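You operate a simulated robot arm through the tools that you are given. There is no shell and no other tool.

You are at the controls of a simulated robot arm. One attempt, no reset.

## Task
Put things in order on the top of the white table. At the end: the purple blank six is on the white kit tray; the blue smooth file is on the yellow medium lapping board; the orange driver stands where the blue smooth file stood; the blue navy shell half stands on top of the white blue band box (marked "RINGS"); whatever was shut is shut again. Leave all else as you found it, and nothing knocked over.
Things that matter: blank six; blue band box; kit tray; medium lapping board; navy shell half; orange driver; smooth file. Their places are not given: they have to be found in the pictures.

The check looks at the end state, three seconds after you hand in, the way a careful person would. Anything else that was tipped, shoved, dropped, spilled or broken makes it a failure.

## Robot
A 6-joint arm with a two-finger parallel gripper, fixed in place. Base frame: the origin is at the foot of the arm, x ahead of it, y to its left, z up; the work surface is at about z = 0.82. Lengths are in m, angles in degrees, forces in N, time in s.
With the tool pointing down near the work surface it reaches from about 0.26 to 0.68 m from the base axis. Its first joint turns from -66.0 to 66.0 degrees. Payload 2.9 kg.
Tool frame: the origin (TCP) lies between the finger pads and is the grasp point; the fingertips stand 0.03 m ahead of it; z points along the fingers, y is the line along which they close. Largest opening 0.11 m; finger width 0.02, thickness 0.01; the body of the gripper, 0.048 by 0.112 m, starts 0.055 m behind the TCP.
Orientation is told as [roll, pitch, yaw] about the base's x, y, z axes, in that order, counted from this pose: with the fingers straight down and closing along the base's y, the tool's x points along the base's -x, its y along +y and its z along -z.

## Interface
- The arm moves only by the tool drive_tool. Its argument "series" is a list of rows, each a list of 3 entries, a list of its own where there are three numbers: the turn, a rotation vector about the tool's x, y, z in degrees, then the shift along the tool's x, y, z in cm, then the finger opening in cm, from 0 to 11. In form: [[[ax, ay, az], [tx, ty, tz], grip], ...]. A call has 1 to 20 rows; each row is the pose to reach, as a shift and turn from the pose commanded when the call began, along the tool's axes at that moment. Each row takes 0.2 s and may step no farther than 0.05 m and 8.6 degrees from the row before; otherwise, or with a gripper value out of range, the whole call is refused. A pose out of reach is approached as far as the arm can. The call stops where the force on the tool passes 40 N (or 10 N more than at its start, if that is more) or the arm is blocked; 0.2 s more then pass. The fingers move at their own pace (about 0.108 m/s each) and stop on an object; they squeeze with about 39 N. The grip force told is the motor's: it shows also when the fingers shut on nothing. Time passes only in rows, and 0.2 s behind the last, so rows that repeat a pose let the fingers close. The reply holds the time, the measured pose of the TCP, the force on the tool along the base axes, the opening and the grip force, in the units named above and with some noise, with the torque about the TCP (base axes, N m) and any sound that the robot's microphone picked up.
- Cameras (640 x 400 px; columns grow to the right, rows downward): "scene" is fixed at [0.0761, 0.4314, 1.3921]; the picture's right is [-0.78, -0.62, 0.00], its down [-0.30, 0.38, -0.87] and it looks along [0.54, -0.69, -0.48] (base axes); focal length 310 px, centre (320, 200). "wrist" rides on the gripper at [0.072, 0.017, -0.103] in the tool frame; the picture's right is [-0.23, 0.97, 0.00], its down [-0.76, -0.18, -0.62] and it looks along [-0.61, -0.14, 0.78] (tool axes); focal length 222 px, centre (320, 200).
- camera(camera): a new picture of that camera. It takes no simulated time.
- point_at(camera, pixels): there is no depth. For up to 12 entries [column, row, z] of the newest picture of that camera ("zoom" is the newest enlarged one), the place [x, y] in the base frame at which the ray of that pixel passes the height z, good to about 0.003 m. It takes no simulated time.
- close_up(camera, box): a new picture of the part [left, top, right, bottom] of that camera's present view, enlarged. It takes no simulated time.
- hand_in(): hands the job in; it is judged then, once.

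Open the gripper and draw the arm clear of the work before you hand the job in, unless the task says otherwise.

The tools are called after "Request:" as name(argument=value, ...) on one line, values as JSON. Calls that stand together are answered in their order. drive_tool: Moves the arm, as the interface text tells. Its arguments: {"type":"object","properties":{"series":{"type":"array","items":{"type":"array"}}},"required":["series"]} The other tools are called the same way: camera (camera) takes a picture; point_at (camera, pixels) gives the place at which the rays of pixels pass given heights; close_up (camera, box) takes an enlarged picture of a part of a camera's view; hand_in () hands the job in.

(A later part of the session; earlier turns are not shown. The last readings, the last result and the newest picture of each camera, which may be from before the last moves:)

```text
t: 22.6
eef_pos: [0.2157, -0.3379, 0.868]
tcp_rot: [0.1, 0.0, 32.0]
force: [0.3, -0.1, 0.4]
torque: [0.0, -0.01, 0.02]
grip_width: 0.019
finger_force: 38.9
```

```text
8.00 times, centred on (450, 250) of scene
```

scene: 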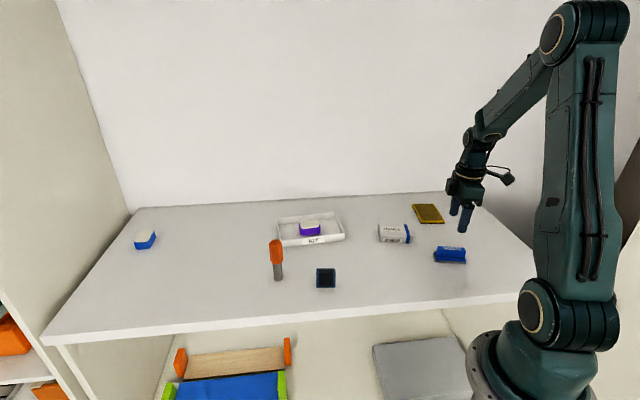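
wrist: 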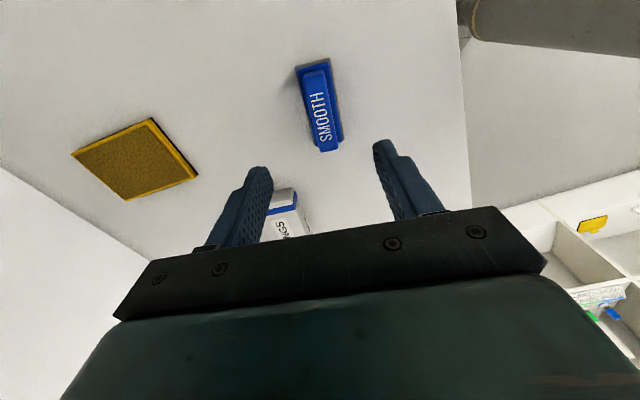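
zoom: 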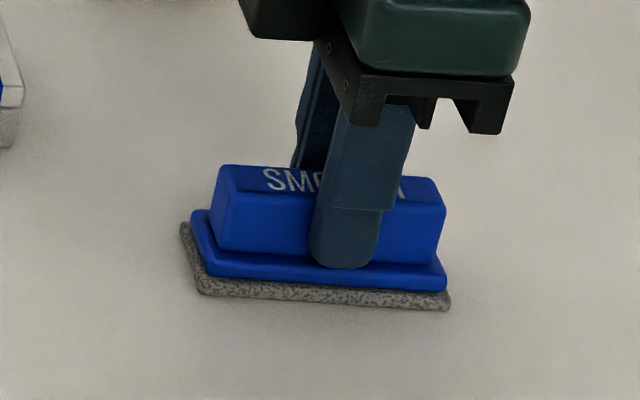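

Grip is firm on the 19 mm handle. I'll lift 8 cm and carry it to the board centre (0.356,-0.529), turning to yaw -51.5° so the file lies along the board.

Request:
drive_tool(series=[[[0, 0, 0], [0, 0, -1], 0.5], [[0, 0, 0], [0, 0, -4], 0.5], [[0, 0, 0], [0, 0, -8], 0.5], [[0, 0, 8.35], [-0.18, -2.36, -8], 0.5], [[0, 0, 16.7], [-0.35, -4.72, -8], 0.5], [[0, 0, 25.05], [-0.53, -7.09, -8], 0.5], [[0, 0, 33.4], [-0.7, -9.45, -8], 0.5], [[0, 0, 41.75], [-0.88, -11.81, -8], 0.5], [[0, 0, 50.1], [-1.05, -14.17, -8], 0.5], [[0, 0, 58.45], [-1.23, -16.53, -8], 0.5], [[0, 0, 66.8], [-1.4, -18.9, -8], 0.5], [[0, 0, 75.15], [-1.58, -21.26, -8], 0.5], [[0, 0, 83.5], [-1.75, -23.62, -8], 0.5], [[0, 0, 83.5], [-1.75, -23.62, -8], 0.5]])

Request:
camera(camera="wrist")

Request:
close_up(camera="scene", box=[380, 150, 480, 240])

```text
t: 25.6
eef_pos: [0.3554, -0.5306, 0.9475]
tcp_rot: [0.0, 0.0, -51.6]
force: [0.1, 0.1, -0.9]
torque: [0.01, 0.01, -0.02]
grip_width: 0.0191
finger_force: 38.6
```

```text
taken
```

wrist: 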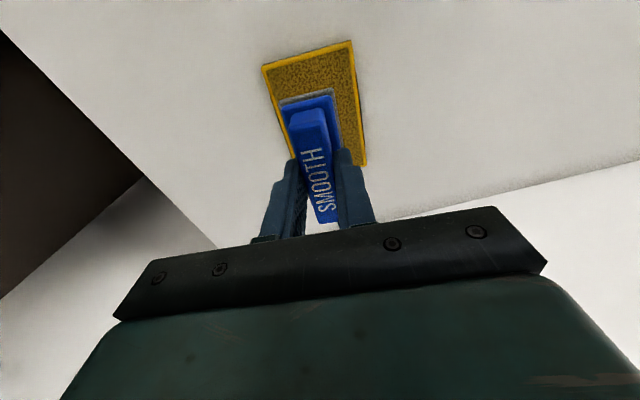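

```text
4.44 times, centred on (430, 195) of scene
```

zoom: 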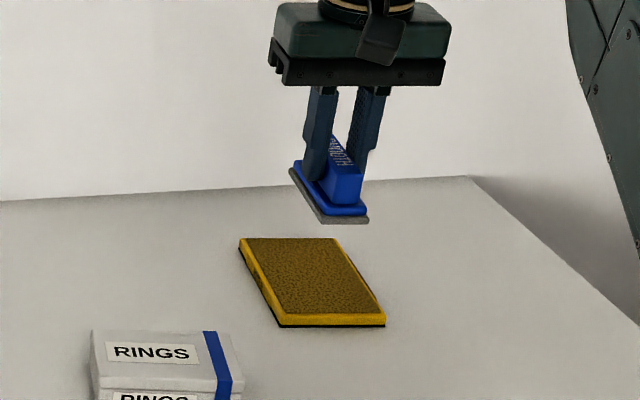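

File hangs over the board, aligned with its long side. I'll verify the board corners (263,68), (351,42), (367,165) from here.

Request:
point_at(camera="wrist", pixels=[[263, 68, 0.83], [351, 42, 0.83], [367, 165, 0.825], [278, 104, 0.85], [336, 88, 0.85]])

```text
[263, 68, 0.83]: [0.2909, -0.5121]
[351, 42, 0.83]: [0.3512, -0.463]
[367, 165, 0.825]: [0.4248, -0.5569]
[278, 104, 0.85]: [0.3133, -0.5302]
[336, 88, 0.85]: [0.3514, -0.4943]
```

Board centre ≈ (0.357,-0.532), so the TCP is within 3 mm. I'll lower to just above the board.

Request:
drive_tool(series=[[[0, 0, 0], [-0.2, 0, 3], 0.5], [[0, 0, 0], [-0.2, 0, 5.5], 0.5], [[0, 0, 0], [-0.2, 0, 6.4], 0.5], [[0, 0, 0], [-0.2, 0, 6.4], 0.5]])

Request:
close_up(camera="scene", box=[396, 184, 460, 234])

```text
t: 26.6
eef_pos: [0.3552, -0.5319, 0.8841]
tcp_rot: [0.0, 0.0, -51.5]
force: [0.1, 0.2, -1.2]
torque: [0.02, 0.02, 0.0]
grip_width: 0.0193
finger_force: 38.7
```

```text
8.00 times, centred on (428, 209) of scene
```

zoom: 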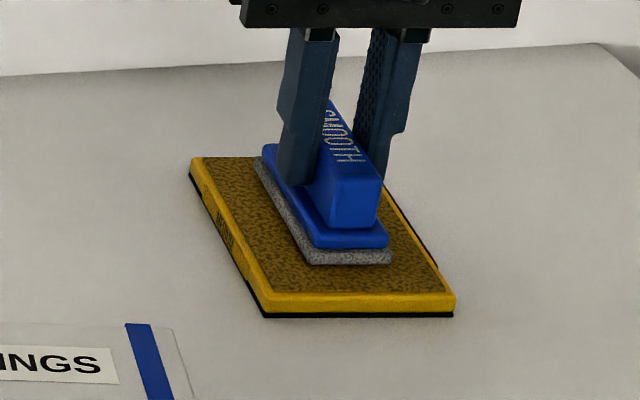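

The file is just over the board, well inside its edges. I'll step down 2 mm at a time, watching force.

Request:
drive_tool(series=[[[0, 0, 0], [0, 0, 0.2], 0.5], [[0, 0, 0], [0, 0, 0.3], 0.5], [[0, 0, 0], [0, 0, 0.3], 0.5]])

```text
t: 27.4
eef_pos: [0.355, -0.5307, 0.8793]
tcp_rot: [0.0, -0.1, -51.4]
force: [-0.2, -0.4, -0.4]
torque: [-0.01, 0.0, 0.01]
grip_width: 0.0192
finger_force: 38.6
```

Still free; continuing in 1 mm steps.

Request:
drive_tool(series=[[[0, 0, 0], [0, 0, 0.1], 0.5], [[0, 0, 0], [0, 0, 0.2], 0.5], [[0, 0, 0], [0, 0, 0.2], 0.5]])

```text
t: 28.2
eef_pos: [0.3548, -0.5314, 0.8809]
tcp_rot: [0.1, -0.1, -51.5]
force: [-2.8, 3.8, 12.4]
torque: [0.29, 0.27, -0.02]
grip_width: 0.0191
finger_force: 38.9
```

Contact (12.4 N). I'll back off 1 mm, open, and rise.

Request:
drive_tool(series=[[[0, 0, 0], [0, 0, -0.1], 2.2], [[0, 0, 0], [0, 0, -0.1], 3.5], [[0, 0, 0], [0, 0, -0.1], 5], [[0, 0, 0], [0, 0, -0.1], 6], [[0, 0, 0], [0, 0, -3], 6], [[0, 0, 0], [0, 0, -7], 6], [[0, 0, 0], [0, 0, -11], 6]])

Request:
close_up(camera="scene", box=[380, 174, 480, 264])

Request:
camera(camera="wrist")

```text
t: 29.8
eef_pos: [0.3539, -0.5334, 0.989]
tcp_rot: [0.1, 0.0, -51.5]
force: [-0.7, -0.8, -0.6]
torque: [-0.01, 0.0, 0.0]
grip_width: 0.0595
finger_force: 0.1
```

```text
4.44 times, centred on (430, 219) of scene
```

zoom: 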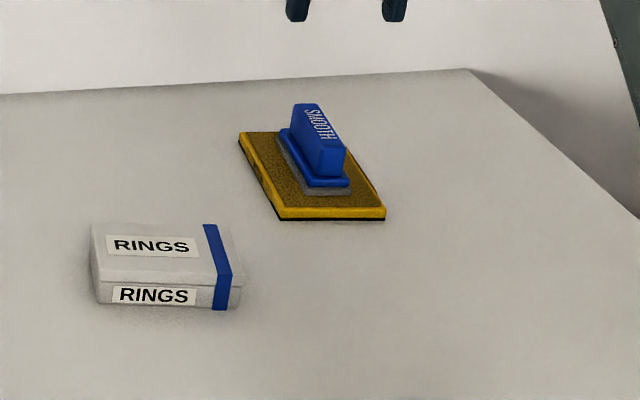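

```text
taken
```

wrist: 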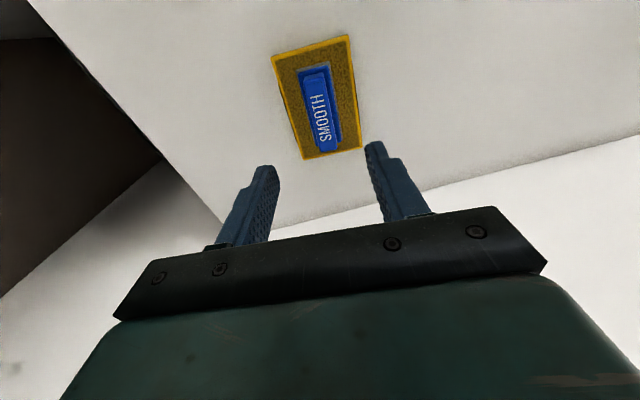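

File rests squarely on the MEDIUM board. Now the driver: I'll travel to a viewing pose near (0.475,0.01) at z ≈ 1.05, keeping high.

Request:
drive_tool(series=[[[0, 0, -4.19], [2.69, 3.33, -2], 8], [[0, 0, -8.38], [5.38, 6.66, -4], 8], [[0, 0, -12.58], [8.07, 9.99, -6], 8], [[0, 0, -16.77], [10.76, 13.31, -6], 8], [[0, 0, -20.96], [13.45, 16.64, -6], 8], [[0, 0, -25.15], [16.14, 19.97, -6], 8], [[0, 0, -29.35], [18.83, 23.3, -6], 8], [[0, 0, -33.54], [21.52, 26.63, -6], 8], [[0, 0, -37.73], [24.21, 29.96, -6], 8], [[0, 0, -41.92], [26.9, 33.28, -6], 8], [[0, 0, -46.12], [29.59, 36.61, -6], 8], [[0, 0, -50.31], [32.28, 39.94, -6], 8], [[0, 0, -54.5], [34.97, 43.27, -6], 8]])

Request:
camera(camera="wrist")

Request:
close_up(camera="wrist", box=[240, 60, 400, 200])

Request:
close_up(camera="scene", box=[245, 235, 309, 285])

```text
t: 32.6
eef_pos: [0.4784, 0.0115, 1.0485]
tcp_rot: [0.0, 0.0, 3.0]
force: [-0.8, -0.6, 0.5]
torque: [-0.03, 0.0, 0.01]
grip_width: 0.0799
finger_force: 0.0
```

```text
taken
```

wrist: 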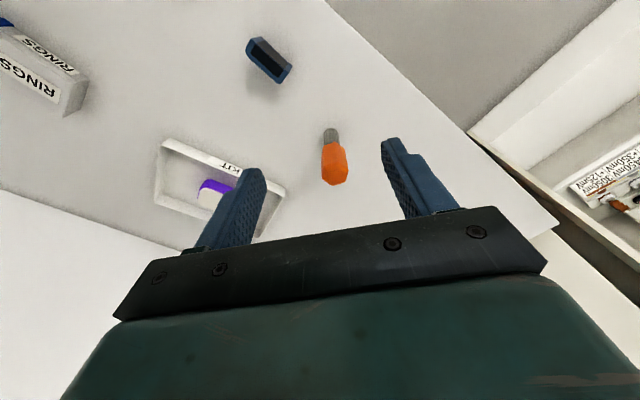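

```text
2.86 times, centred on (320, 130) of wrist
```

zoom: 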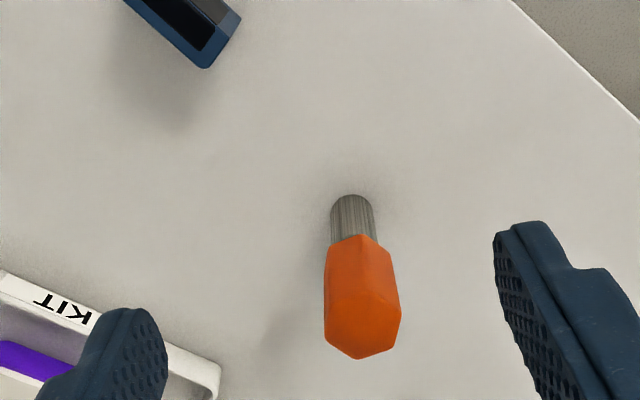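

```text
8.00 times, centred on (277, 260) of scene
```

zoom: 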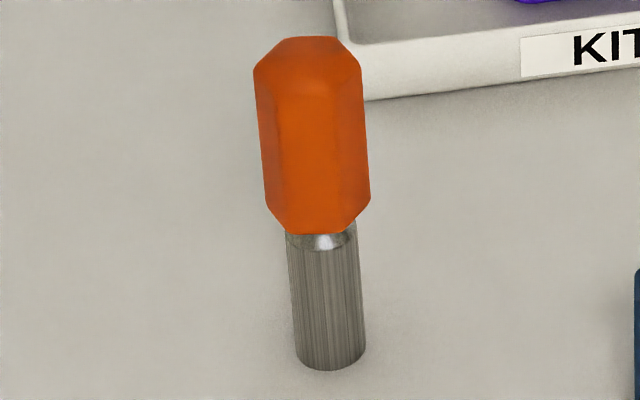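

The handle appears hexagonal. I'll zoom further to determine its flats' orientation.

Request:
close_up(camera="wrist", box=[300, 115, 372, 195])

Request:
close_up(camera="scene", box=[260, 236, 296, 262])

```text
5.00 times, centred on (336, 155) of wrist
```

zoom: 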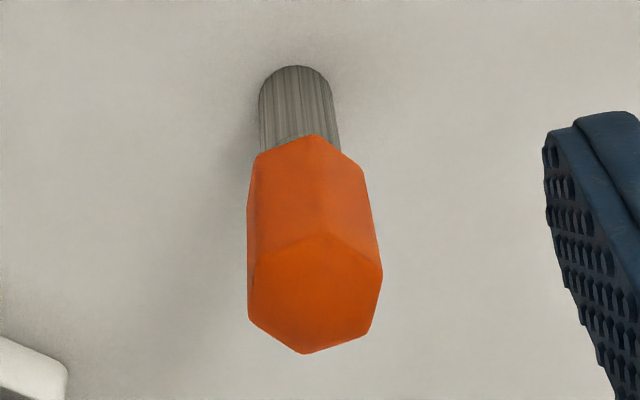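

```text
15.38 times, centred on (278, 249) of scene
```

zoom: 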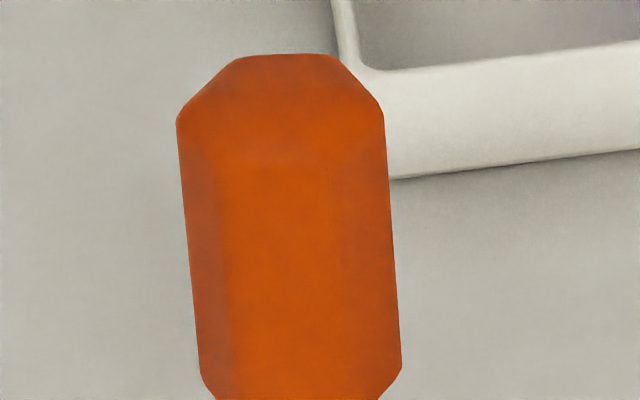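

The handle top is a hexagon with vertices visible in the wrist zoom. I'll project those vertices at z ≈ 0.94 and the shaft base.

Request:
point_at(camera="wrist", pixels=[[322.4, 166.6, 0.94], [335.4, 161.4, 0.94], [348.4, 169.4, 0.94], [345.4, 181.4, 0.94], [332.6, 185.6, 0.94], [322, 178.6, 0.94], [331, 128.2, 0.82], [323.8, 134, 0.82], [338.6, 133, 0.82]])

Request:
point_at(camera="scene", pixels=[[274, 241.3, 0.94], [280.5, 240.5, 0.94], [269.2, 244.0, 0.935], [282.0, 243.5, 0.935], [274.5, 278, 0.82], [282.5, 278, 0.82], [278.5, 281.2, 0.82]])

```text
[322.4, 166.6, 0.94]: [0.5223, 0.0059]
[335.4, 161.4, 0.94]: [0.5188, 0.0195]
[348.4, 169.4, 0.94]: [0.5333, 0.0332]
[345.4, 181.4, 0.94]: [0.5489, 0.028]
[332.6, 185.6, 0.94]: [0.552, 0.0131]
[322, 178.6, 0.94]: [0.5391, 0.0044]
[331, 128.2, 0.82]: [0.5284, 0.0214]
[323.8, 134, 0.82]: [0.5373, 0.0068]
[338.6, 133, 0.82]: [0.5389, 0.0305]
```

```text
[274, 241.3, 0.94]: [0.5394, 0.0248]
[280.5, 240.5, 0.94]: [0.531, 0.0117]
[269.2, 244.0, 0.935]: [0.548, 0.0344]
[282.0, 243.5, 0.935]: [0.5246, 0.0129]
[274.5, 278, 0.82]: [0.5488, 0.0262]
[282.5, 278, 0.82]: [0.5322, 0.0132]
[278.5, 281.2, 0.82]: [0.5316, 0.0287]
```

Driver axis ≈ (0.5375,0.0185), top ≈ 0.94, handle flats' normals at ≈ 75°. I'll align above it at yaw -15° and z ≈ 1.0 (tips 3 cm above it) and check.

Request:
drive_tool(series=[[[0, 0, 8], [-3, 0.2, 0], 8], [[0, 0, 16], [-5.93, 0.39, 0], 8], [[0, 0, 18], [-5.93, 0.39, 2.5], 8], [[0, 0, 18], [-5.93, 0.39, 4.5], 8], [[0, 0, 18], [-5.93, 0.39, 4.5], 8]])

Request:
close_up(camera="wrist", box=[220, 50, 440, 210])

Request:
close_up(camera="scene", box=[225, 190, 325, 290])

```text
t: 33.8
eef_pos: [0.5339, 0.0184, 1.0021]
tcp_rot: [0.0, 0.0, -15.0]
force: [-0.2, -0.3, -0.3]
torque: [-0.01, -0.03, -0.03]
grip_width: 0.0799
finger_force: 0.1
```

```text
2.50 times, centred on (330, 130) of wrist
```

zoom: 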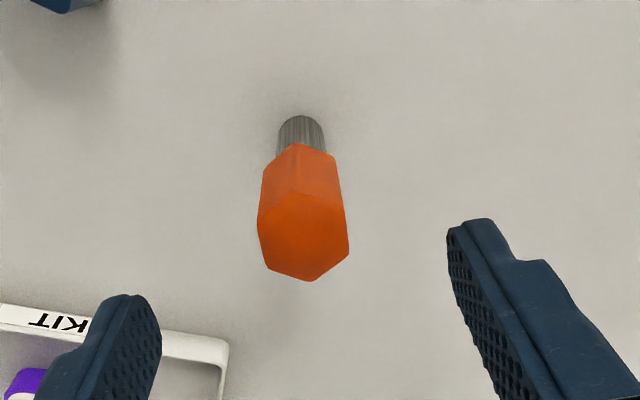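

```text
4.00 times, centred on (275, 240) of scene
```

zoom: 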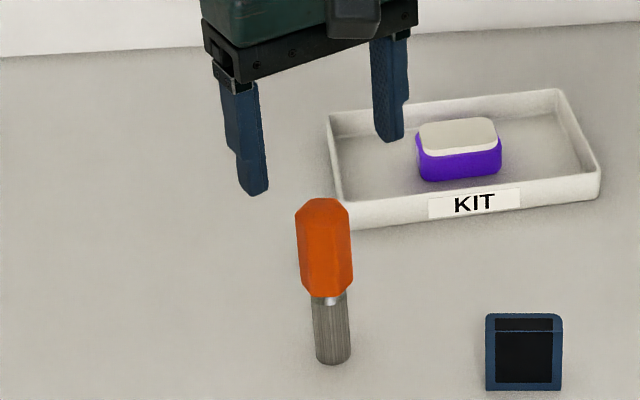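

I'll project the hex-top centre and shaft base in this zoom to fine-tune position.

Request:
point_at(camera="wrist", pixels=[[322.8, 145.2, 0.94], [305.2, 138, 0.94], [306.8, 155.2, 0.94], [326.8, 162.4, 0.94], [341.6, 152, 0.94], [338, 133.6, 0.94], [321.6, 127.2, 0.94], [320.6, 96.2, 0.82], [312, 101, 0.82], [329, 100, 0.82]])

```text
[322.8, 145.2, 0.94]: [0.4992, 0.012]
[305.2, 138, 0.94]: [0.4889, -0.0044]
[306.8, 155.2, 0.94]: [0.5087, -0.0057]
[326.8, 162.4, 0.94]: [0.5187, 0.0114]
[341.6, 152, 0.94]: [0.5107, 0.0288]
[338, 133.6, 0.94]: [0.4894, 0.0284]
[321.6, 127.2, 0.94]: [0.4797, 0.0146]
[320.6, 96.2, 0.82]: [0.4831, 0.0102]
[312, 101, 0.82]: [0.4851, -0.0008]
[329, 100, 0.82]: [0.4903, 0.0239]
```

Those values used the older full wrist picture's pose, since only a close-up was taken here. I'll redo it in zoom coordinates after taking a fresh close-up.

Request:
close_up(camera="wrist", box=[280, 80, 370, 180])

```text
4.00 times, centred on (325, 130) of wrist
```

zoom: 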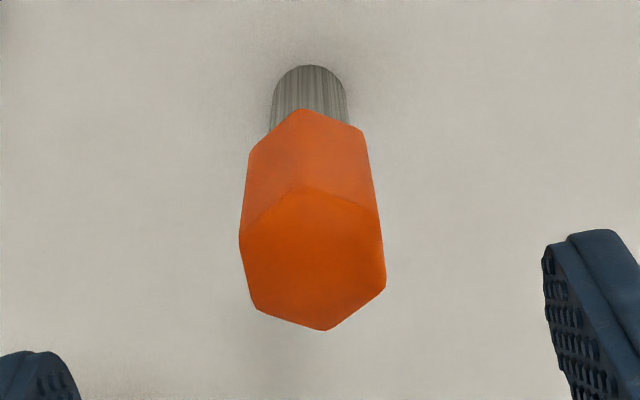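

Request:
point_at(camera="zoom", pixels=[[240, 235, 0.94], [303, 186, 0.94], [377, 212, 0.94], [386, 288, 0.94], [325, 330, 0.94], [254, 307, 0.94], [311, 66, 0.82], [270, 100, 0.82], [347, 100, 0.82]])

```text
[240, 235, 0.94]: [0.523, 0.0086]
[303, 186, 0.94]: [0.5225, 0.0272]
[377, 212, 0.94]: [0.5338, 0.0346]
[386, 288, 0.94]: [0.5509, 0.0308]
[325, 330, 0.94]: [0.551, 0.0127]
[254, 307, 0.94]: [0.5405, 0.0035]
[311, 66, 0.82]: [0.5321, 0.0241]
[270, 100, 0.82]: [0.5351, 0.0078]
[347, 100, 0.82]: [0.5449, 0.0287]
```

Driver centre ≈ (0.537,0.0195); flats fit yaw -15°. I'll shift 3 mm, descend to TCP z ≈ 0.905 and close gently on the handle.

Request:
drive_tool(series=[[[0, 0, 0], [-0.26, 0.15, 1], 8], [[0, 0, 0], [-0.26, 0.15, 5], 8], [[0, 0, 0], [-0.26, 0.15, 8], 8], [[0, 0, 0], [-0.26, 0.15, 9.7], 8], [[0, 0, 0], [-0.26, 0.15, 9.7], 8]])

Request:
close_up(camera="wrist", box=[200, 80, 440, 230])

Request:
close_up(camera="scene", box=[237, 200, 317, 290])

```text
t: 35.0
eef_pos: [0.5391, 0.0202, 0.9044]
tcp_rot: [0.0, 0.0, -15.1]
force: [-0.1, -0.1, 0.5]
torque: [-0.02, 0.02, -0.02]
grip_width: 0.0801
finger_force: 0.1
```

```text
2.67 times, centred on (320, 155) of wrist
```

zoom: 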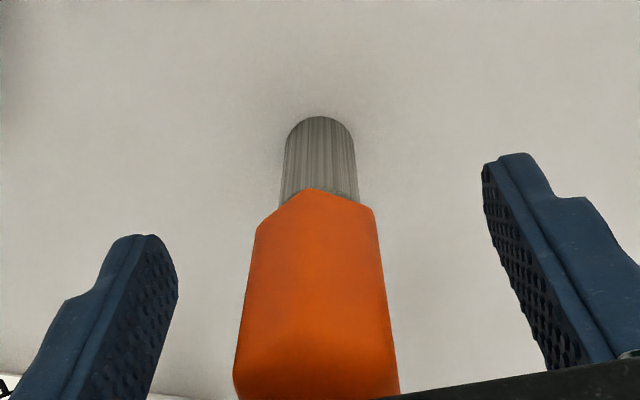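

```text
4.44 times, centred on (277, 245) of scene
```

zoom: 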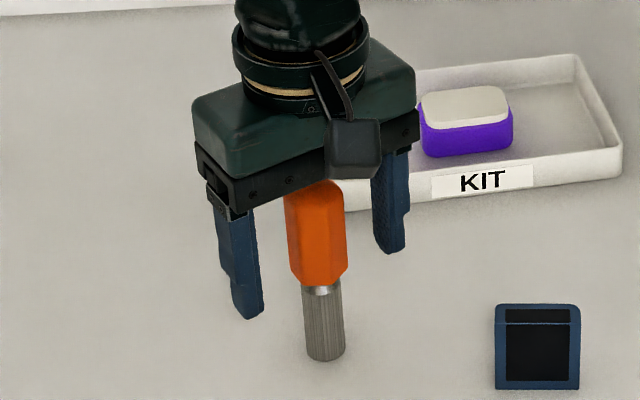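

The handle is centred between the pads. Closing now in steps.

Request:
drive_tool(series=[[[0, 0, 0], [0, 0, 0], 6], [[0, 0, 0], [0, 0, 0], 5], [[0, 0, 0], [0, 0, 0], 4], [[0, 0, 0], [0, 0, 0], 3], [[0, 0, 0], [0, 0, 0], 2], [[0, 0, 0], [0, 0, 0], 2], [[0, 0, 0], [0, 0, 0], 2]])

Request:
close_up(camera="wrist", box=[200, 80, 440, 230])

Request:
close_up(camera="scene", box=[237, 200, 317, 290])

```text
t: 36.6
eef_pos: [0.537, 0.0198, 0.9052]
tcp_rot: [0.0, 0.0, -15.0]
force: [-0.3, 0.7, 0.8]
torque: [-0.01, -0.04, 0.02]
grip_width: 0.0289
finger_force: 38.3
```

```text
2.67 times, centred on (320, 155) of wrist
```

zoom: 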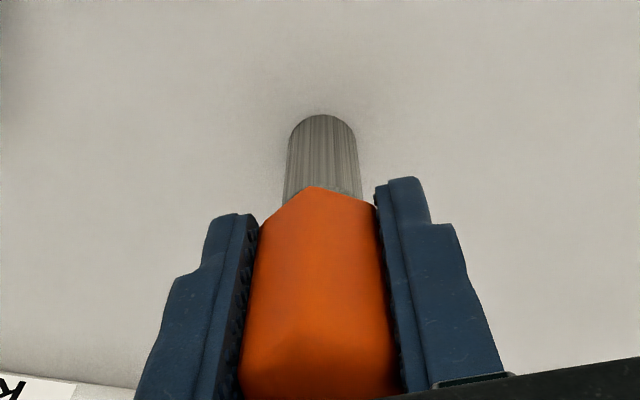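

```text
4.44 times, centred on (277, 245) of scene
```

zoom: 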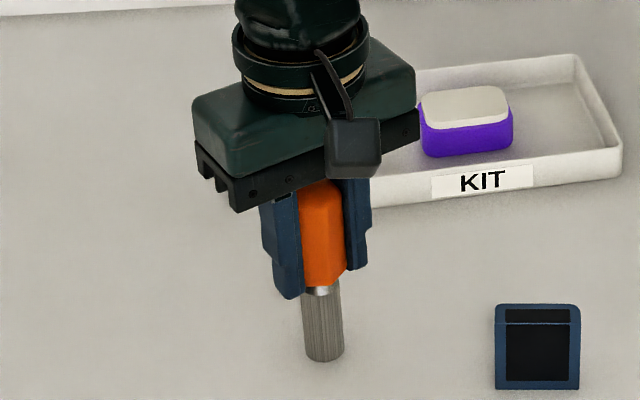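

The driver is gripped on its flats (28.9 mm). I'll lift 10 cm and carry it upright to the file's old spot (0.2155,-0.3355), keeping yaw -15°.

Request:
drive_tool(series=[[[0, 0, 0], [0, 0, -1], 2], [[0, 0, 0], [0, 0, -4], 2], [[0, 0, 0], [0, 0, -7], 2], [[0, 0, 0], [0, 0, -10], 2], [[0, 0, 0], [1.0, -1.94, -10], 2], [[0, 0, 0], [2.98, -5.82, -10], 2], [[0, 0, 0], [4.97, -9.69, -10], 2], [[0, 0, 0], [6.96, -13.57, -10], 2], [[0, 0, 0], [8.94, -17.44, -10], 2], [[0, 0, 0], [10.93, -21.32, -10], 2], [[0, 0, 0], [12.92, -25.2, -10], 2], [[0, 0, 0], [14.9, -29.07, -10], 2], [[0, 0, 0], [16.89, -32.95, -10], 2], [[0, 0, 0], [18.88, -36.82, -10], 2], [[0, 0, 0], [20.4, -39.8, -10], 2], [[0, 0, 0], [21.3, -41.5, -10], 2], [[0, 0, 0], [21.86, -42.64, -10], 2], [[0, 0, 0], [21.86, -42.64, -10], 2]])

Request:
camera(camera="wrist")

Request:
camera(camera="scene")

```text
t: 40.4
eef_pos: [0.2181, -0.3333, 1.0067]
tcp_rot: [0.0, 0.1, -15.0]
force: [0.1, 0.2, -0.6]
torque: [0.0, 0.04, 0.02]
grip_width: 0.0288
finger_force: 39.2
```

```text
taken
```

wrist: 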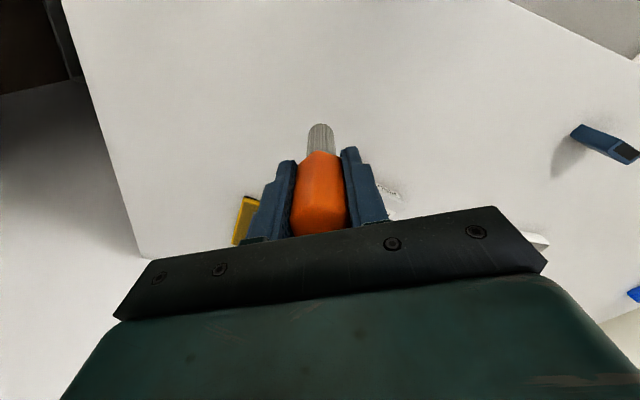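

```text
taken
```

scene: 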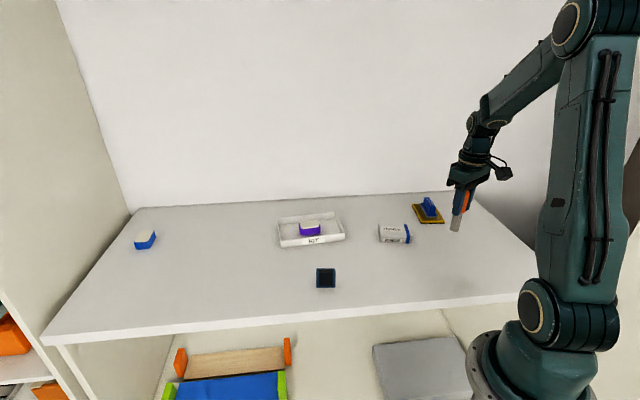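

The driver is over the target spot. I'll zoom to check that it hangs upright before lowering.

Request:
close_up(camera="scene", box=[424, 165, 504, 235])

Request:
close_up(camera="wrist", box=[240, 100, 400, 240])

```text
5.71 times, centred on (464, 200) of scene
```

zoom: 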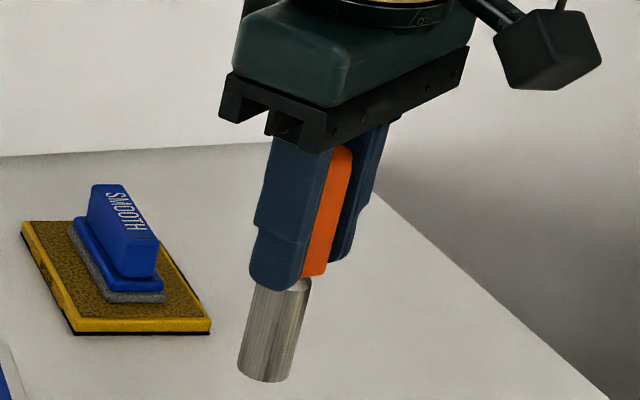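

```text
2.86 times, centred on (320, 170) of wrist
```

zoom: 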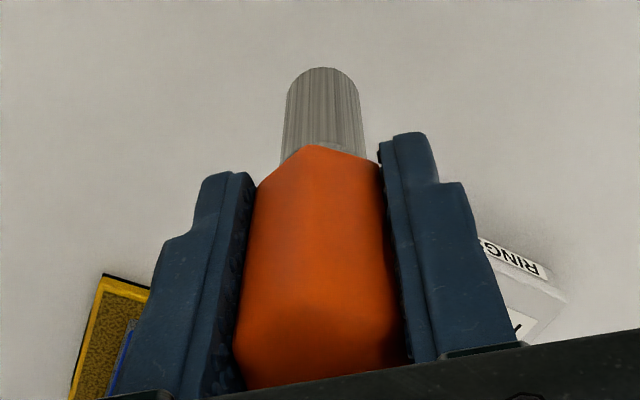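

The shaft's position relative to the gripper is unchanged, so it's still upright. I'll lower to about 6 mm above contact.

Request:
drive_tool(series=[[[0, 0, 0], [0.15, -0.15, 3], 2], [[0, 0, 0], [0.15, -0.15, 6], 2], [[0, 0, 0], [0.15, -0.15, 8.5], 2], [[0, 0, 0], [0.15, -0.15, 9.5], 2], [[0, 0, 0], [0.15, -0.15, 9.5], 2]])

Request:
close_up(camera="scene", box=[414, 200, 494, 280])

```text
t: 41.6
eef_pos: [0.2158, -0.3368, 0.9119]
tcp_rot: [0.0, 0.0, -15.0]
force: [-0.1, 0.8, -1.5]
torque: [-0.04, 0.01, -0.02]
grip_width: 0.0292
finger_force: 39.0
```

```text
5.00 times, centred on (454, 240) of scene
```

zoom: 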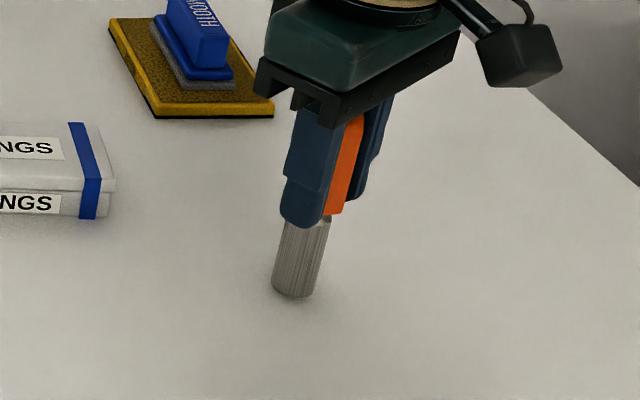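

Just above the table; stepping down 2–3 mm at a time.

Request:
drive_tool(series=[[[0, 0, 0], [0, 0, 0.2], 2], [[0, 0, 0], [0, 0, 0.4], 2], [[0, 0, 0], [0, 0, 0.4], 2]])

```text
t: 42.4
eef_pos: [0.2152, -0.3377, 0.9071]
tcp_rot: [0.0, 0.1, -15.0]
force: [0.1, -0.2, 0.0]
torque: [0.01, 0.0, -0.01]
grip_width: 0.029
finger_force: 38.8
```

No contact yet; 1 mm steps.

Request:
drive_tool(series=[[[0, 0, 0], [0, 0, 0.1], 2], [[0, 0, 0], [0, 0, 0.15], 2], [[0, 0, 0], [0, 0, 0.15], 2]])

```text
t: 43.2
eef_pos: [0.2163, -0.3373, 0.906]
tcp_rot: [-0.1, 0.0, -15.0]
force: [0.1, 0.5, -1.4]
torque: [-0.01, -0.02, -0.01]
grip_width: 0.029
finger_force: 38.8
```

Request:
drive_tool(series=[[[0, 0, 0], [0, 0, 0.05], 2], [[0, 0, 0], [0, 0, 0.1], 2], [[0, 0, 0], [0, 0, 0.1], 2]])

```text
t: 44.0
eef_pos: [0.2143, -0.3376, 0.906]
tcp_rot: [-0.1, 0.0, -15.0]
force: [-0.6, -0.3, 3.3]
torque: [0.03, 0.03, 0.0]
grip_width: 0.0288
finger_force: 39.1
```

Light contact (3.3 N). Half a millimetre more to seat it, then I open slowly and hold position.

Request:
drive_tool(series=[[[0, 0, 0], [0, 0, 0.05], 2], [[0, 0, 0], [0, 0, 0.05], 2]])

```text
t: 44.6
eef_pos: [0.2148, -0.3382, 0.9056]
tcp_rot: [-0.1, 0.0, -14.9]
force: [-3.0, 3.1, 21.1]
torque: [0.23, 0.2, -0.04]
grip_width: 0.0292
finger_force: 39.0
```

Now firmly seated (21 N); I'll back off 0.5 mm and release gently.

Request:
drive_tool(series=[[[0, 0, 0], [0, 0, -0.05], 2], [[0, 0, 0], [0, 0, -0.05], 3.1], [[0, 0, 0], [0, 0, -0.05], 3.6], [[0, 0, 0], [0, 0, -0.05], 4.5], [[0, 0, 0], [0, 0, -0.05], 6], [[0, 0, 0], [0, 0, -0.05], 7], [[0, 0, 0], [0, 0, -0.05], 7]])

Request:
close_up(camera="scene", box=[414, 200, 494, 280])

Request:
close_up(camera="wrist", box=[200, 80, 440, 240])

```text
t: 46.2
eef_pos: [0.2139, -0.3382, 0.9052]
tcp_rot: [0.0, 0.0, -14.9]
force: [0.7, 0.0, 0.0]
torque: [0.02, 0.0, -0.01]
grip_width: 0.0698
finger_force: 0.1
```

```text
5.00 times, centred on (454, 240) of scene
```

zoom: 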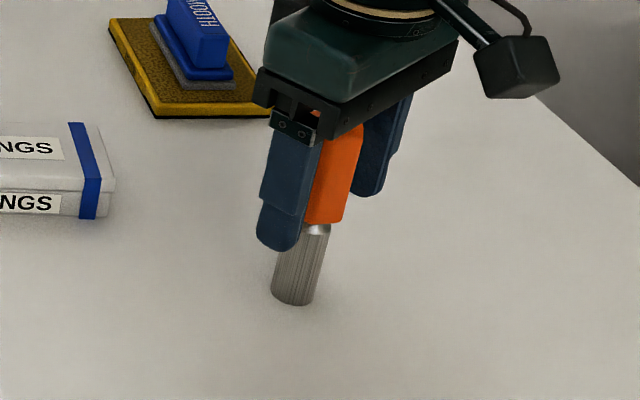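

```text
2.50 times, centred on (320, 160) of wrist
```

zoom: 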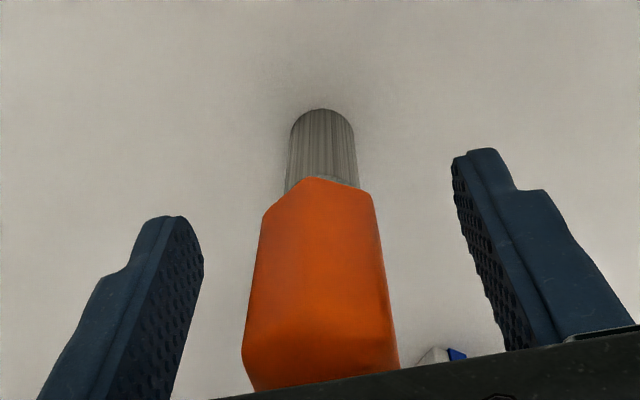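

The driver stands free between the open fingers. I'll rise straight up clear of it.

Request:
drive_tool(series=[[[0, 0, 0], [0, 0, -2], 7], [[0, 0, 0], [0, 0, -5], 7], [[0, 0, 0], [0, 0, -9], 7], [[0, 0, 0], [0, 0, -13], 7], [[0, 0, 0], [0, 0, -15], 7]])

Request:
close_up(camera="scene", box=[394, 180, 504, 280])

Request:
camera(camera="wrist")

```text
t: 47.4
eef_pos: [0.2136, -0.3385, 1.0535]
tcp_rot: [0.0, 0.0, -15.0]
force: [-0.1, 0.4, -1.3]
torque: [-0.02, -0.01, 0.05]
grip_width: 0.07
finger_force: 0.0
```

```text
4.00 times, centred on (449, 230) of scene
```

zoom: 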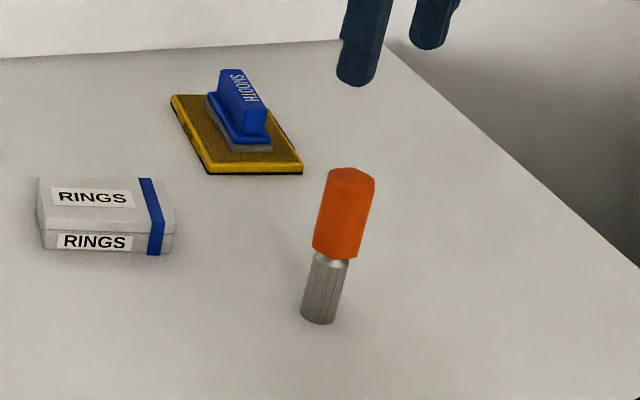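

```text
taken
```

wrist: 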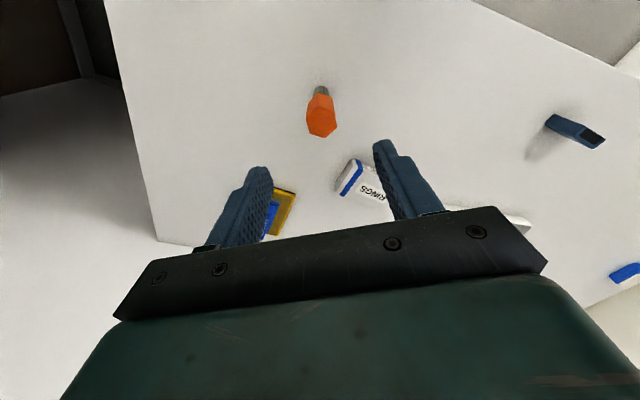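

The driver stands upright where the file was. Now the shell: I'll go above (0.427,-0.037) at yaw -52° so the fingers close across its 47 mm width.

Request:
drive_tool(series=[[[0, 0, 4], [-1.42, 3.85, 0], 8], [[0, 0, 8], [-2.85, 7.7, 0], 8], [[0, 0, 12.5], [-4.27, 11.55, 0], 8], [[0, 0, 16.5], [-5.69, 15.4, 0], 8], [[0, 0, 20.5], [-7.12, 19.24, 0], 8], [[0, 0, 25], [-8.54, 23.09, 0], 8], [[0, 0, 29], [-9.96, 26.94, 1], 8], [[0, 0, 33], [-11.39, 30.79, 3], 8], [[0, 0, 37], [-12.81, 34.64, 6], 8], [[0, 0, 37], [-12.81, 34.64, 8.5], 8], [[0, 0, 37], [-12.81, 34.64, 8.5], 8]])

Request:
camera(camera="wrist")

Request:
close_up(camera="wrist", box=[260, 70, 390, 170])

```text
refused: row 9 steps farther than a row can; nothing moved
```

```text
taken
```

wrist: 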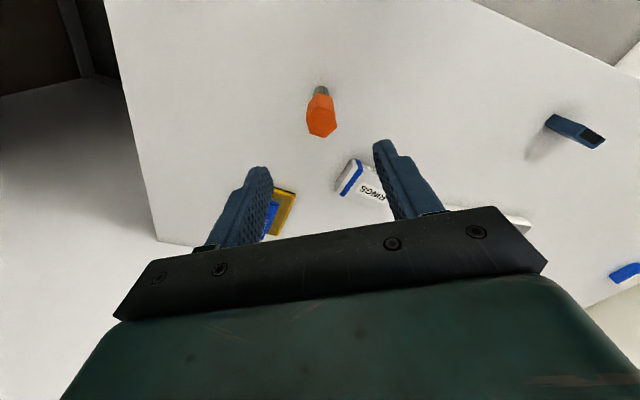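

```text
4.00 times, centred on (325, 120) of wrist
```

zoom: 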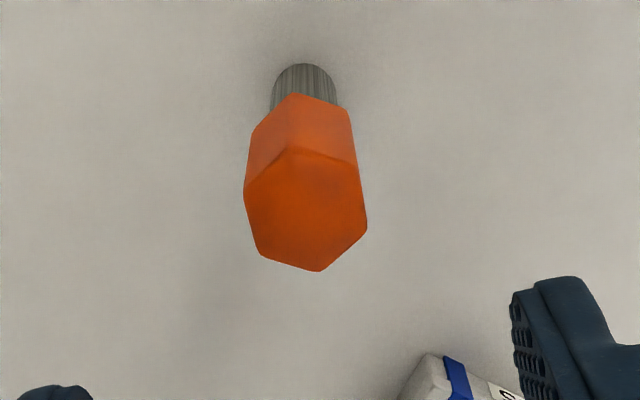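

The call was refused because one row's combined step was over 5 cm; nothing moved. I'll resend with the descent spread after the lateral travel.

Request:
drive_tool(series=[[[0, 0, 4], [-1.42, 3.85, 0], 8], [[0, 0, 8], [-2.85, 7.7, 0], 8], [[0, 0, 12.5], [-4.27, 11.55, 0], 8], [[0, 0, 16.5], [-5.69, 15.4, 0], 8], [[0, 0, 20.5], [-7.12, 19.24, 0], 8], [[0, 0, 25], [-8.54, 23.09, 0], 8], [[0, 0, 29], [-9.96, 26.94, 0], 8], [[0, 0, 33], [-11.39, 30.79, 0], 8], [[0, 0, 37], [-12.81, 34.64, 0], 8], [[0, 0, 37], [-12.81, 34.64, 4], 8], [[0, 0, 37], [-12.81, 34.64, 8], 8], [[0, 0, 37], [-12.81, 34.64, 8.5], 8]])

Request:
camera(camera="wrist")

Request:
close_up(camera="wrist", box=[260, 70, 390, 170])

```text
t: 50.0
eef_pos: [0.4282, -0.0374, 0.9694]
tcp_rot: [0.0, 0.0, -52.0]
force: [0.2, 0.1, 0.7]
torque: [0.0, -0.01, 0.01]
grip_width: 0.0799
finger_force: 0.1
```

```text
taken
```

wrist: 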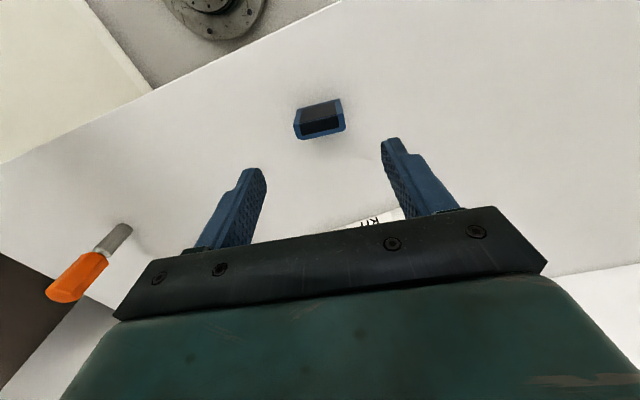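

```text
4.00 times, centred on (325, 120) of wrist
```

zoom: 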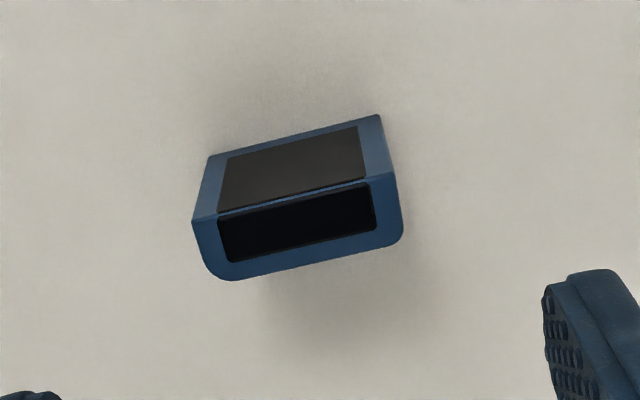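

I'll project the shell's top corners (z 0.868) and front-bottom corners (z 0.82) from this zoom.

Request:
point_at(camera="zoom", pixels=[[210, 157, 0.82], [378, 115, 0.82], [193, 220, 0.868], [398, 175, 0.868], [218, 280, 0.868], [403, 240, 0.868]])

```text
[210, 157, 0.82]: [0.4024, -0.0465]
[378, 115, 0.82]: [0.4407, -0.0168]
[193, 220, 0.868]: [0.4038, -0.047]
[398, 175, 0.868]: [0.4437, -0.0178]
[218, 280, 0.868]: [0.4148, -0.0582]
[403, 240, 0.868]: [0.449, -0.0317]
```

Shell centre ≈ (0.4276,-0.0388), the TCP is within 2 mm, and yaw matches. I'll descend to TCP z ≈ 0.856 and close.

Request:
drive_tool(series=[[[0, 0, 0.6], [-0.1, 0, 4], 8], [[0, 0, 0.6], [-0.1, 0, 8], 8], [[0, 0, 0.6], [-0.1, 0, 10.5], 8], [[0, 0, 0.6], [-0.1, 0, 11.3], 8], [[0, 0, 0.6], [-0.1, 0, 11.3], 8]])

Request:
close_up(camera="wrist", box=[200, 60, 440, 220])

Request:
close_up(camera="scene", box=[286, 230, 366, 300])

```text
t: 51.2
eef_pos: [0.4284, -0.0367, 0.8551]
tcp_rot: [0.0, 0.0, -52.6]
force: [-0.3, 0.5, -0.4]
torque: [-0.03, 0.01, -0.04]
grip_width: 0.0801
finger_force: 0.0
```

```text
2.50 times, centred on (320, 140) of wrist
```

zoom: 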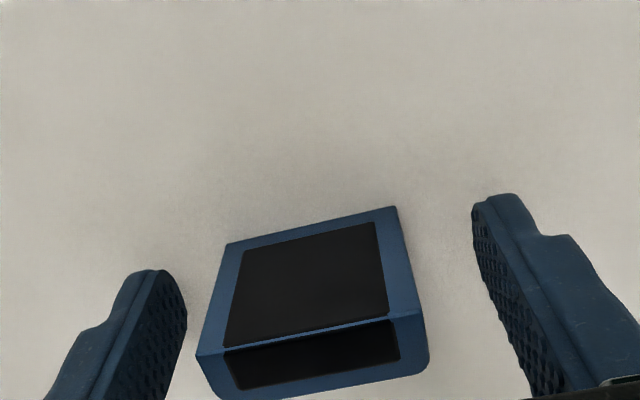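

```text
5.71 times, centred on (326, 265) of scene
```

zoom: 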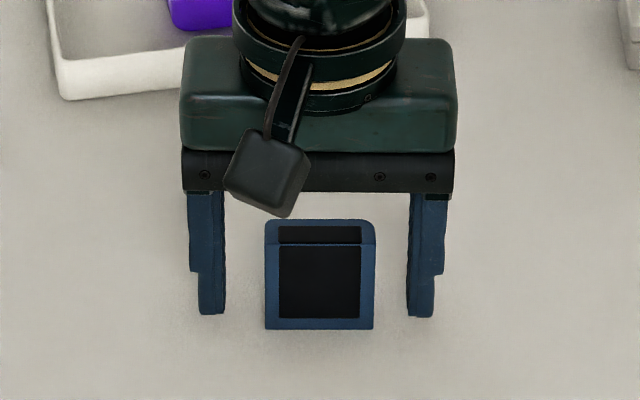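

The shell is centred between the pads. Closing now.

Request:
drive_tool(series=[[[0, 0, 0], [0, 0, 0], 7], [[0, 0, 0], [0, 0, 0], 6], [[0, 0, 0], [0, 0, 0], 5], [[0, 0, 0], [0, 0, 0], 4], [[0, 0, 0], [0, 0, 0], 3.5], [[0, 0, 0], [0, 0, 0], 3.5]])

Request:
close_up(camera="wrist", box=[200, 60, 440, 220])

Request:
close_up(camera="scene", box=[286, 230, 366, 300])

```text
t: 52.6
eef_pos: [0.429, -0.0377, 0.8565]
tcp_rot: [0.1, -0.1, -52.5]
force: [0.1, -0.8, -0.3]
torque: [0.01, 0.04, 0.01]
grip_width: 0.0467
finger_force: 38.9
```

```text
2.50 times, centred on (320, 140) of wrist
```

zoom: 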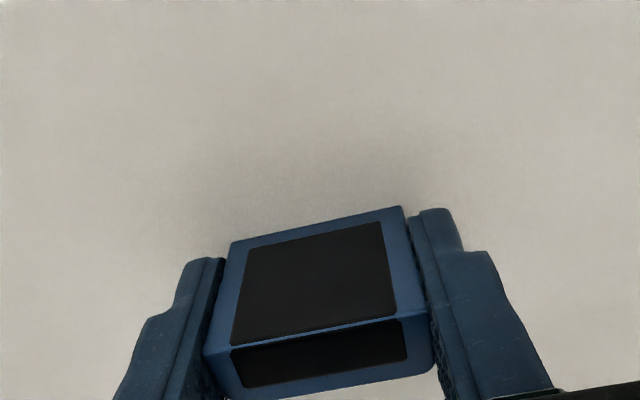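

```text
5.71 times, centred on (326, 265) of scene
```

zoom: 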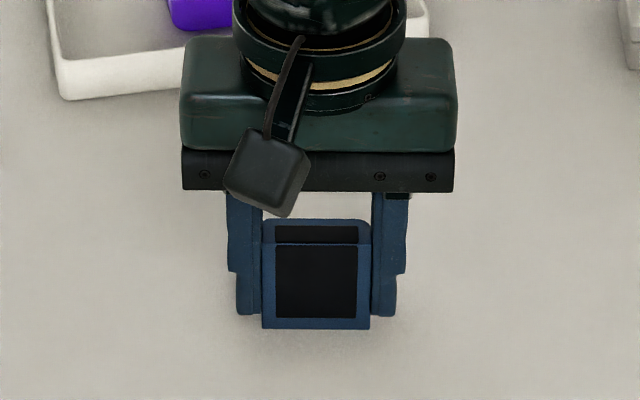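

Gripped at 46.7 mm. I'll lift 10 cm and carry the shell to above the RINGS box, TCP ≈ (0.388,-0.3285), yaw -55°.

Request:
drive_tool(series=[[[0, 0, 0], [0, 0, -1], 3.5], [[0, 0, 0], [0, 0, -4], 3.5], [[0, 0, 0], [0, 0, -7], 3.5], [[0, 0, 0], [0, 0, -10], 3.5], [[0, 0, 0.3], [-1.5, -1.5, -10], 3.5], [[0, 0, 0.6], [-4.4, -4.45, -10], 3.5], [[0, 0, 0.9], [-7.3, -7.4, -10], 3.5], [[0, 0, 1.2], [-10.2, -10.3, -10], 3.5], [[0, 0, 1.5], [-13.1, -13.3, -10], 3.5], [[0, 0, 1.8], [-16.0, -16.2, -10], 3.5], [[0, 0, 2.1], [-18.8, -19.0, -10], 3.5], [[0, 0, 2.4], [-20.2, -20.4, -10], 3.5], [[0, 0, 2.4], [-20.69, -20.94, -10], 3.5], [[0, 0, 2.4], [-20.69, -20.94, -10], 3.5]])

Request:
camera(camera="wrist")

Request:
close_up(camera="scene", box=[340, 160, 460, 260])

Request:
close_up(camera="wrist", box=[220, 40, 420, 200])

```text
t: 55.6
eef_pos: [0.3894, -0.3278, 0.9557]
tcp_rot: [0.1, 0.0, -55.1]
force: [0.3, -0.2, 0.3]
torque: [0.01, -0.02, -0.01]
grip_width: 0.0468
finger_force: 39.1
```

```text
taken
```

wrist: 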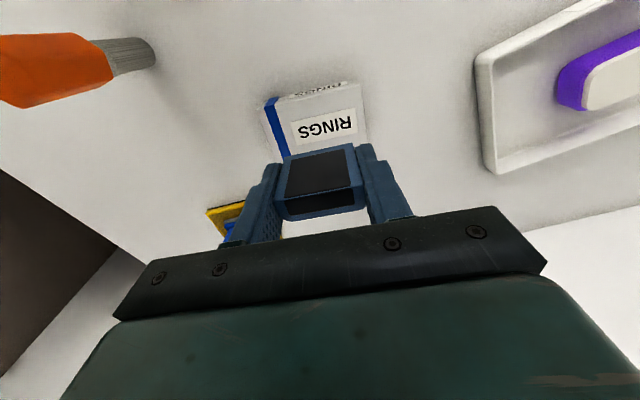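

```text
4.00 times, centred on (400, 210) of scene
```

zoom: 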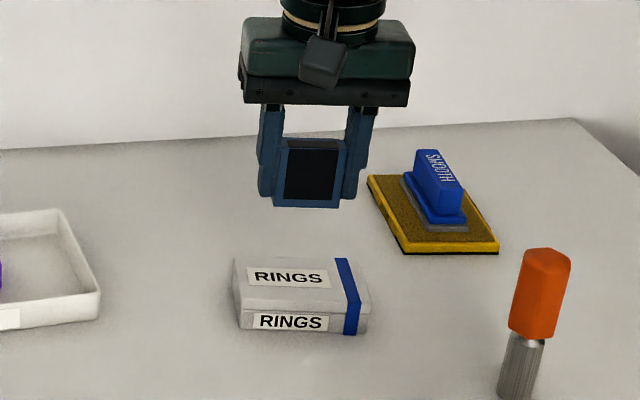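

```text
2.50 times, centred on (320, 120) of wrist
```

zoom: 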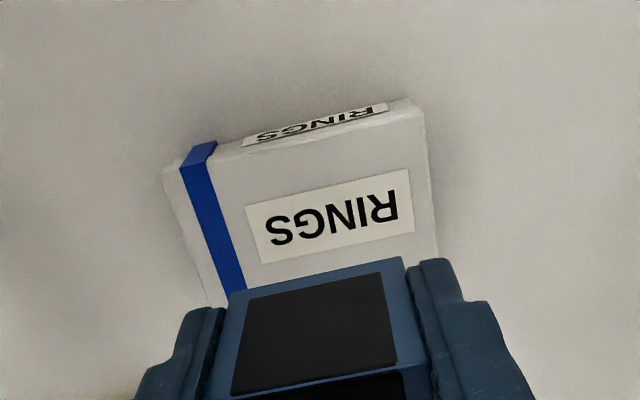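

I'll verify the box's top corners from this view: front-left (164,173), front-right (425,115), and the right edge.

Request:
point_at(camera="zoom", pixels=[[164, 173, 0.849], [425, 115, 0.849], [438, 245, 0.849], [208, 303, 0.849], [213, 160, 0.849], [245, 290, 0.849], [180, 158, 0.82], [410, 98, 0.82]])

```text
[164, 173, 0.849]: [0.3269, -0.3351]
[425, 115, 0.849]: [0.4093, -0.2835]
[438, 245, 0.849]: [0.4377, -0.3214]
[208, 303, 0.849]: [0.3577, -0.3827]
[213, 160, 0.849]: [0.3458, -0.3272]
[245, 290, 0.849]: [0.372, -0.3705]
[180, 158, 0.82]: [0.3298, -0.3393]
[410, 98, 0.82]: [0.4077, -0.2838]
```

Box centre ≈ (0.384,-0.333); the shell will sit ≈5 mm toward the unbanded end, clear of the band. I'll lower to just above the lid.

Request:
drive_tool(series=[[[0, 0, 0], [0, 0, 3], 3.5], [[0, 0, 0], [0, 0, 5.2], 3.5], [[0, 0, 0], [0, 0, 6.3], 3.5], [[0, 0, 0], [0, 0, 6.3], 3.5]])

Request:
close_up(camera="scene", box=[352, 180, 442, 250])

```text
t: 56.6
eef_pos: [0.3874, -0.3289, 0.8932]
tcp_rot: [0.0, -0.1, -55.0]
force: [-0.7, -0.1, -0.5]
torque: [0.01, 0.01, 0.02]
grip_width: 0.0469
finger_force: 38.6
```

```text
5.71 times, centred on (397, 215) of scene
```

zoom: 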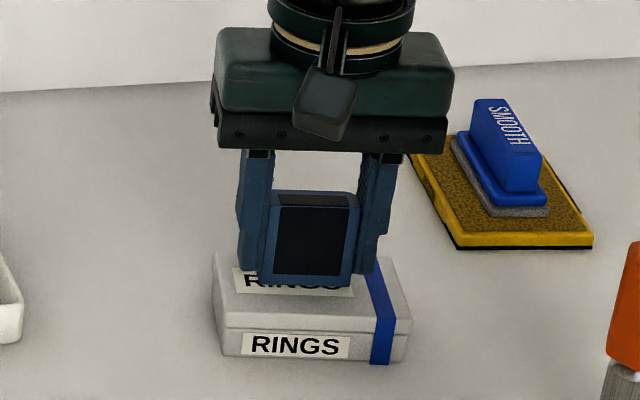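

Shell is hovering over the lid. Stepping down 2 mm at a time with force checks.

Request:
drive_tool(series=[[[0, 0, 0], [0, 0, 0.2], 3.5], [[0, 0, 0], [0, 0, 0.4], 3.5], [[0, 0, 0], [0, 0, 0.4], 3.5]])

```text
t: 57.4
eef_pos: [0.3878, -0.3281, 0.8894]
tcp_rot: [0.1, 0.0, -55.0]
force: [0.2, -0.5, 0.0]
torque: [-0.01, 0.01, -0.01]
grip_width: 0.0471
finger_force: 39.0
```

Free still; 1.5 mm further.

Request:
drive_tool(series=[[[0, 0, 0], [0, 0, 0.1], 3.5], [[0, 0, 0], [0, 0, 0.15], 3.5], [[0, 0, 0], [0, 0, 0.15], 3.5]])

```text
t: 58.2
eef_pos: [0.3861, -0.3285, 0.8881]
tcp_rot: [0.0, 0.0, -54.9]
force: [0.5, 0.0, -1.4]
torque: [0.02, 0.01, 0.03]
grip_width: 0.0467
finger_force: 39.4
```

Request:
drive_tool(series=[[[0, 0, 0], [0, 0, 0.1], 3.5], [[0, 0, 0], [0, 0, 0.1], 3.5]])

```text
t: 58.8
eef_pos: [0.3878, -0.3289, 0.8876]
tcp_rot: [0.0, 0.0, -55.0]
force: [-0.5, -0.3, -0.4]
torque: [-0.01, 0.01, 0.03]
grip_width: 0.047
finger_force: 39.1
```

Request:
drive_tool(series=[[[0, 0, 0], [0, 0, 0.1], 3.5], [[0, 0, 0], [0, 0, 0.1], 3.5]])

```text
t: 59.4
eef_pos: [0.3881, -0.3282, 0.8865]
tcp_rot: [0.0, -0.1, -55.0]
force: [-2.0, -0.1, 5.6]
torque: [0.03, 0.09, 0.02]
grip_width: 0.0468
finger_force: 38.8
```

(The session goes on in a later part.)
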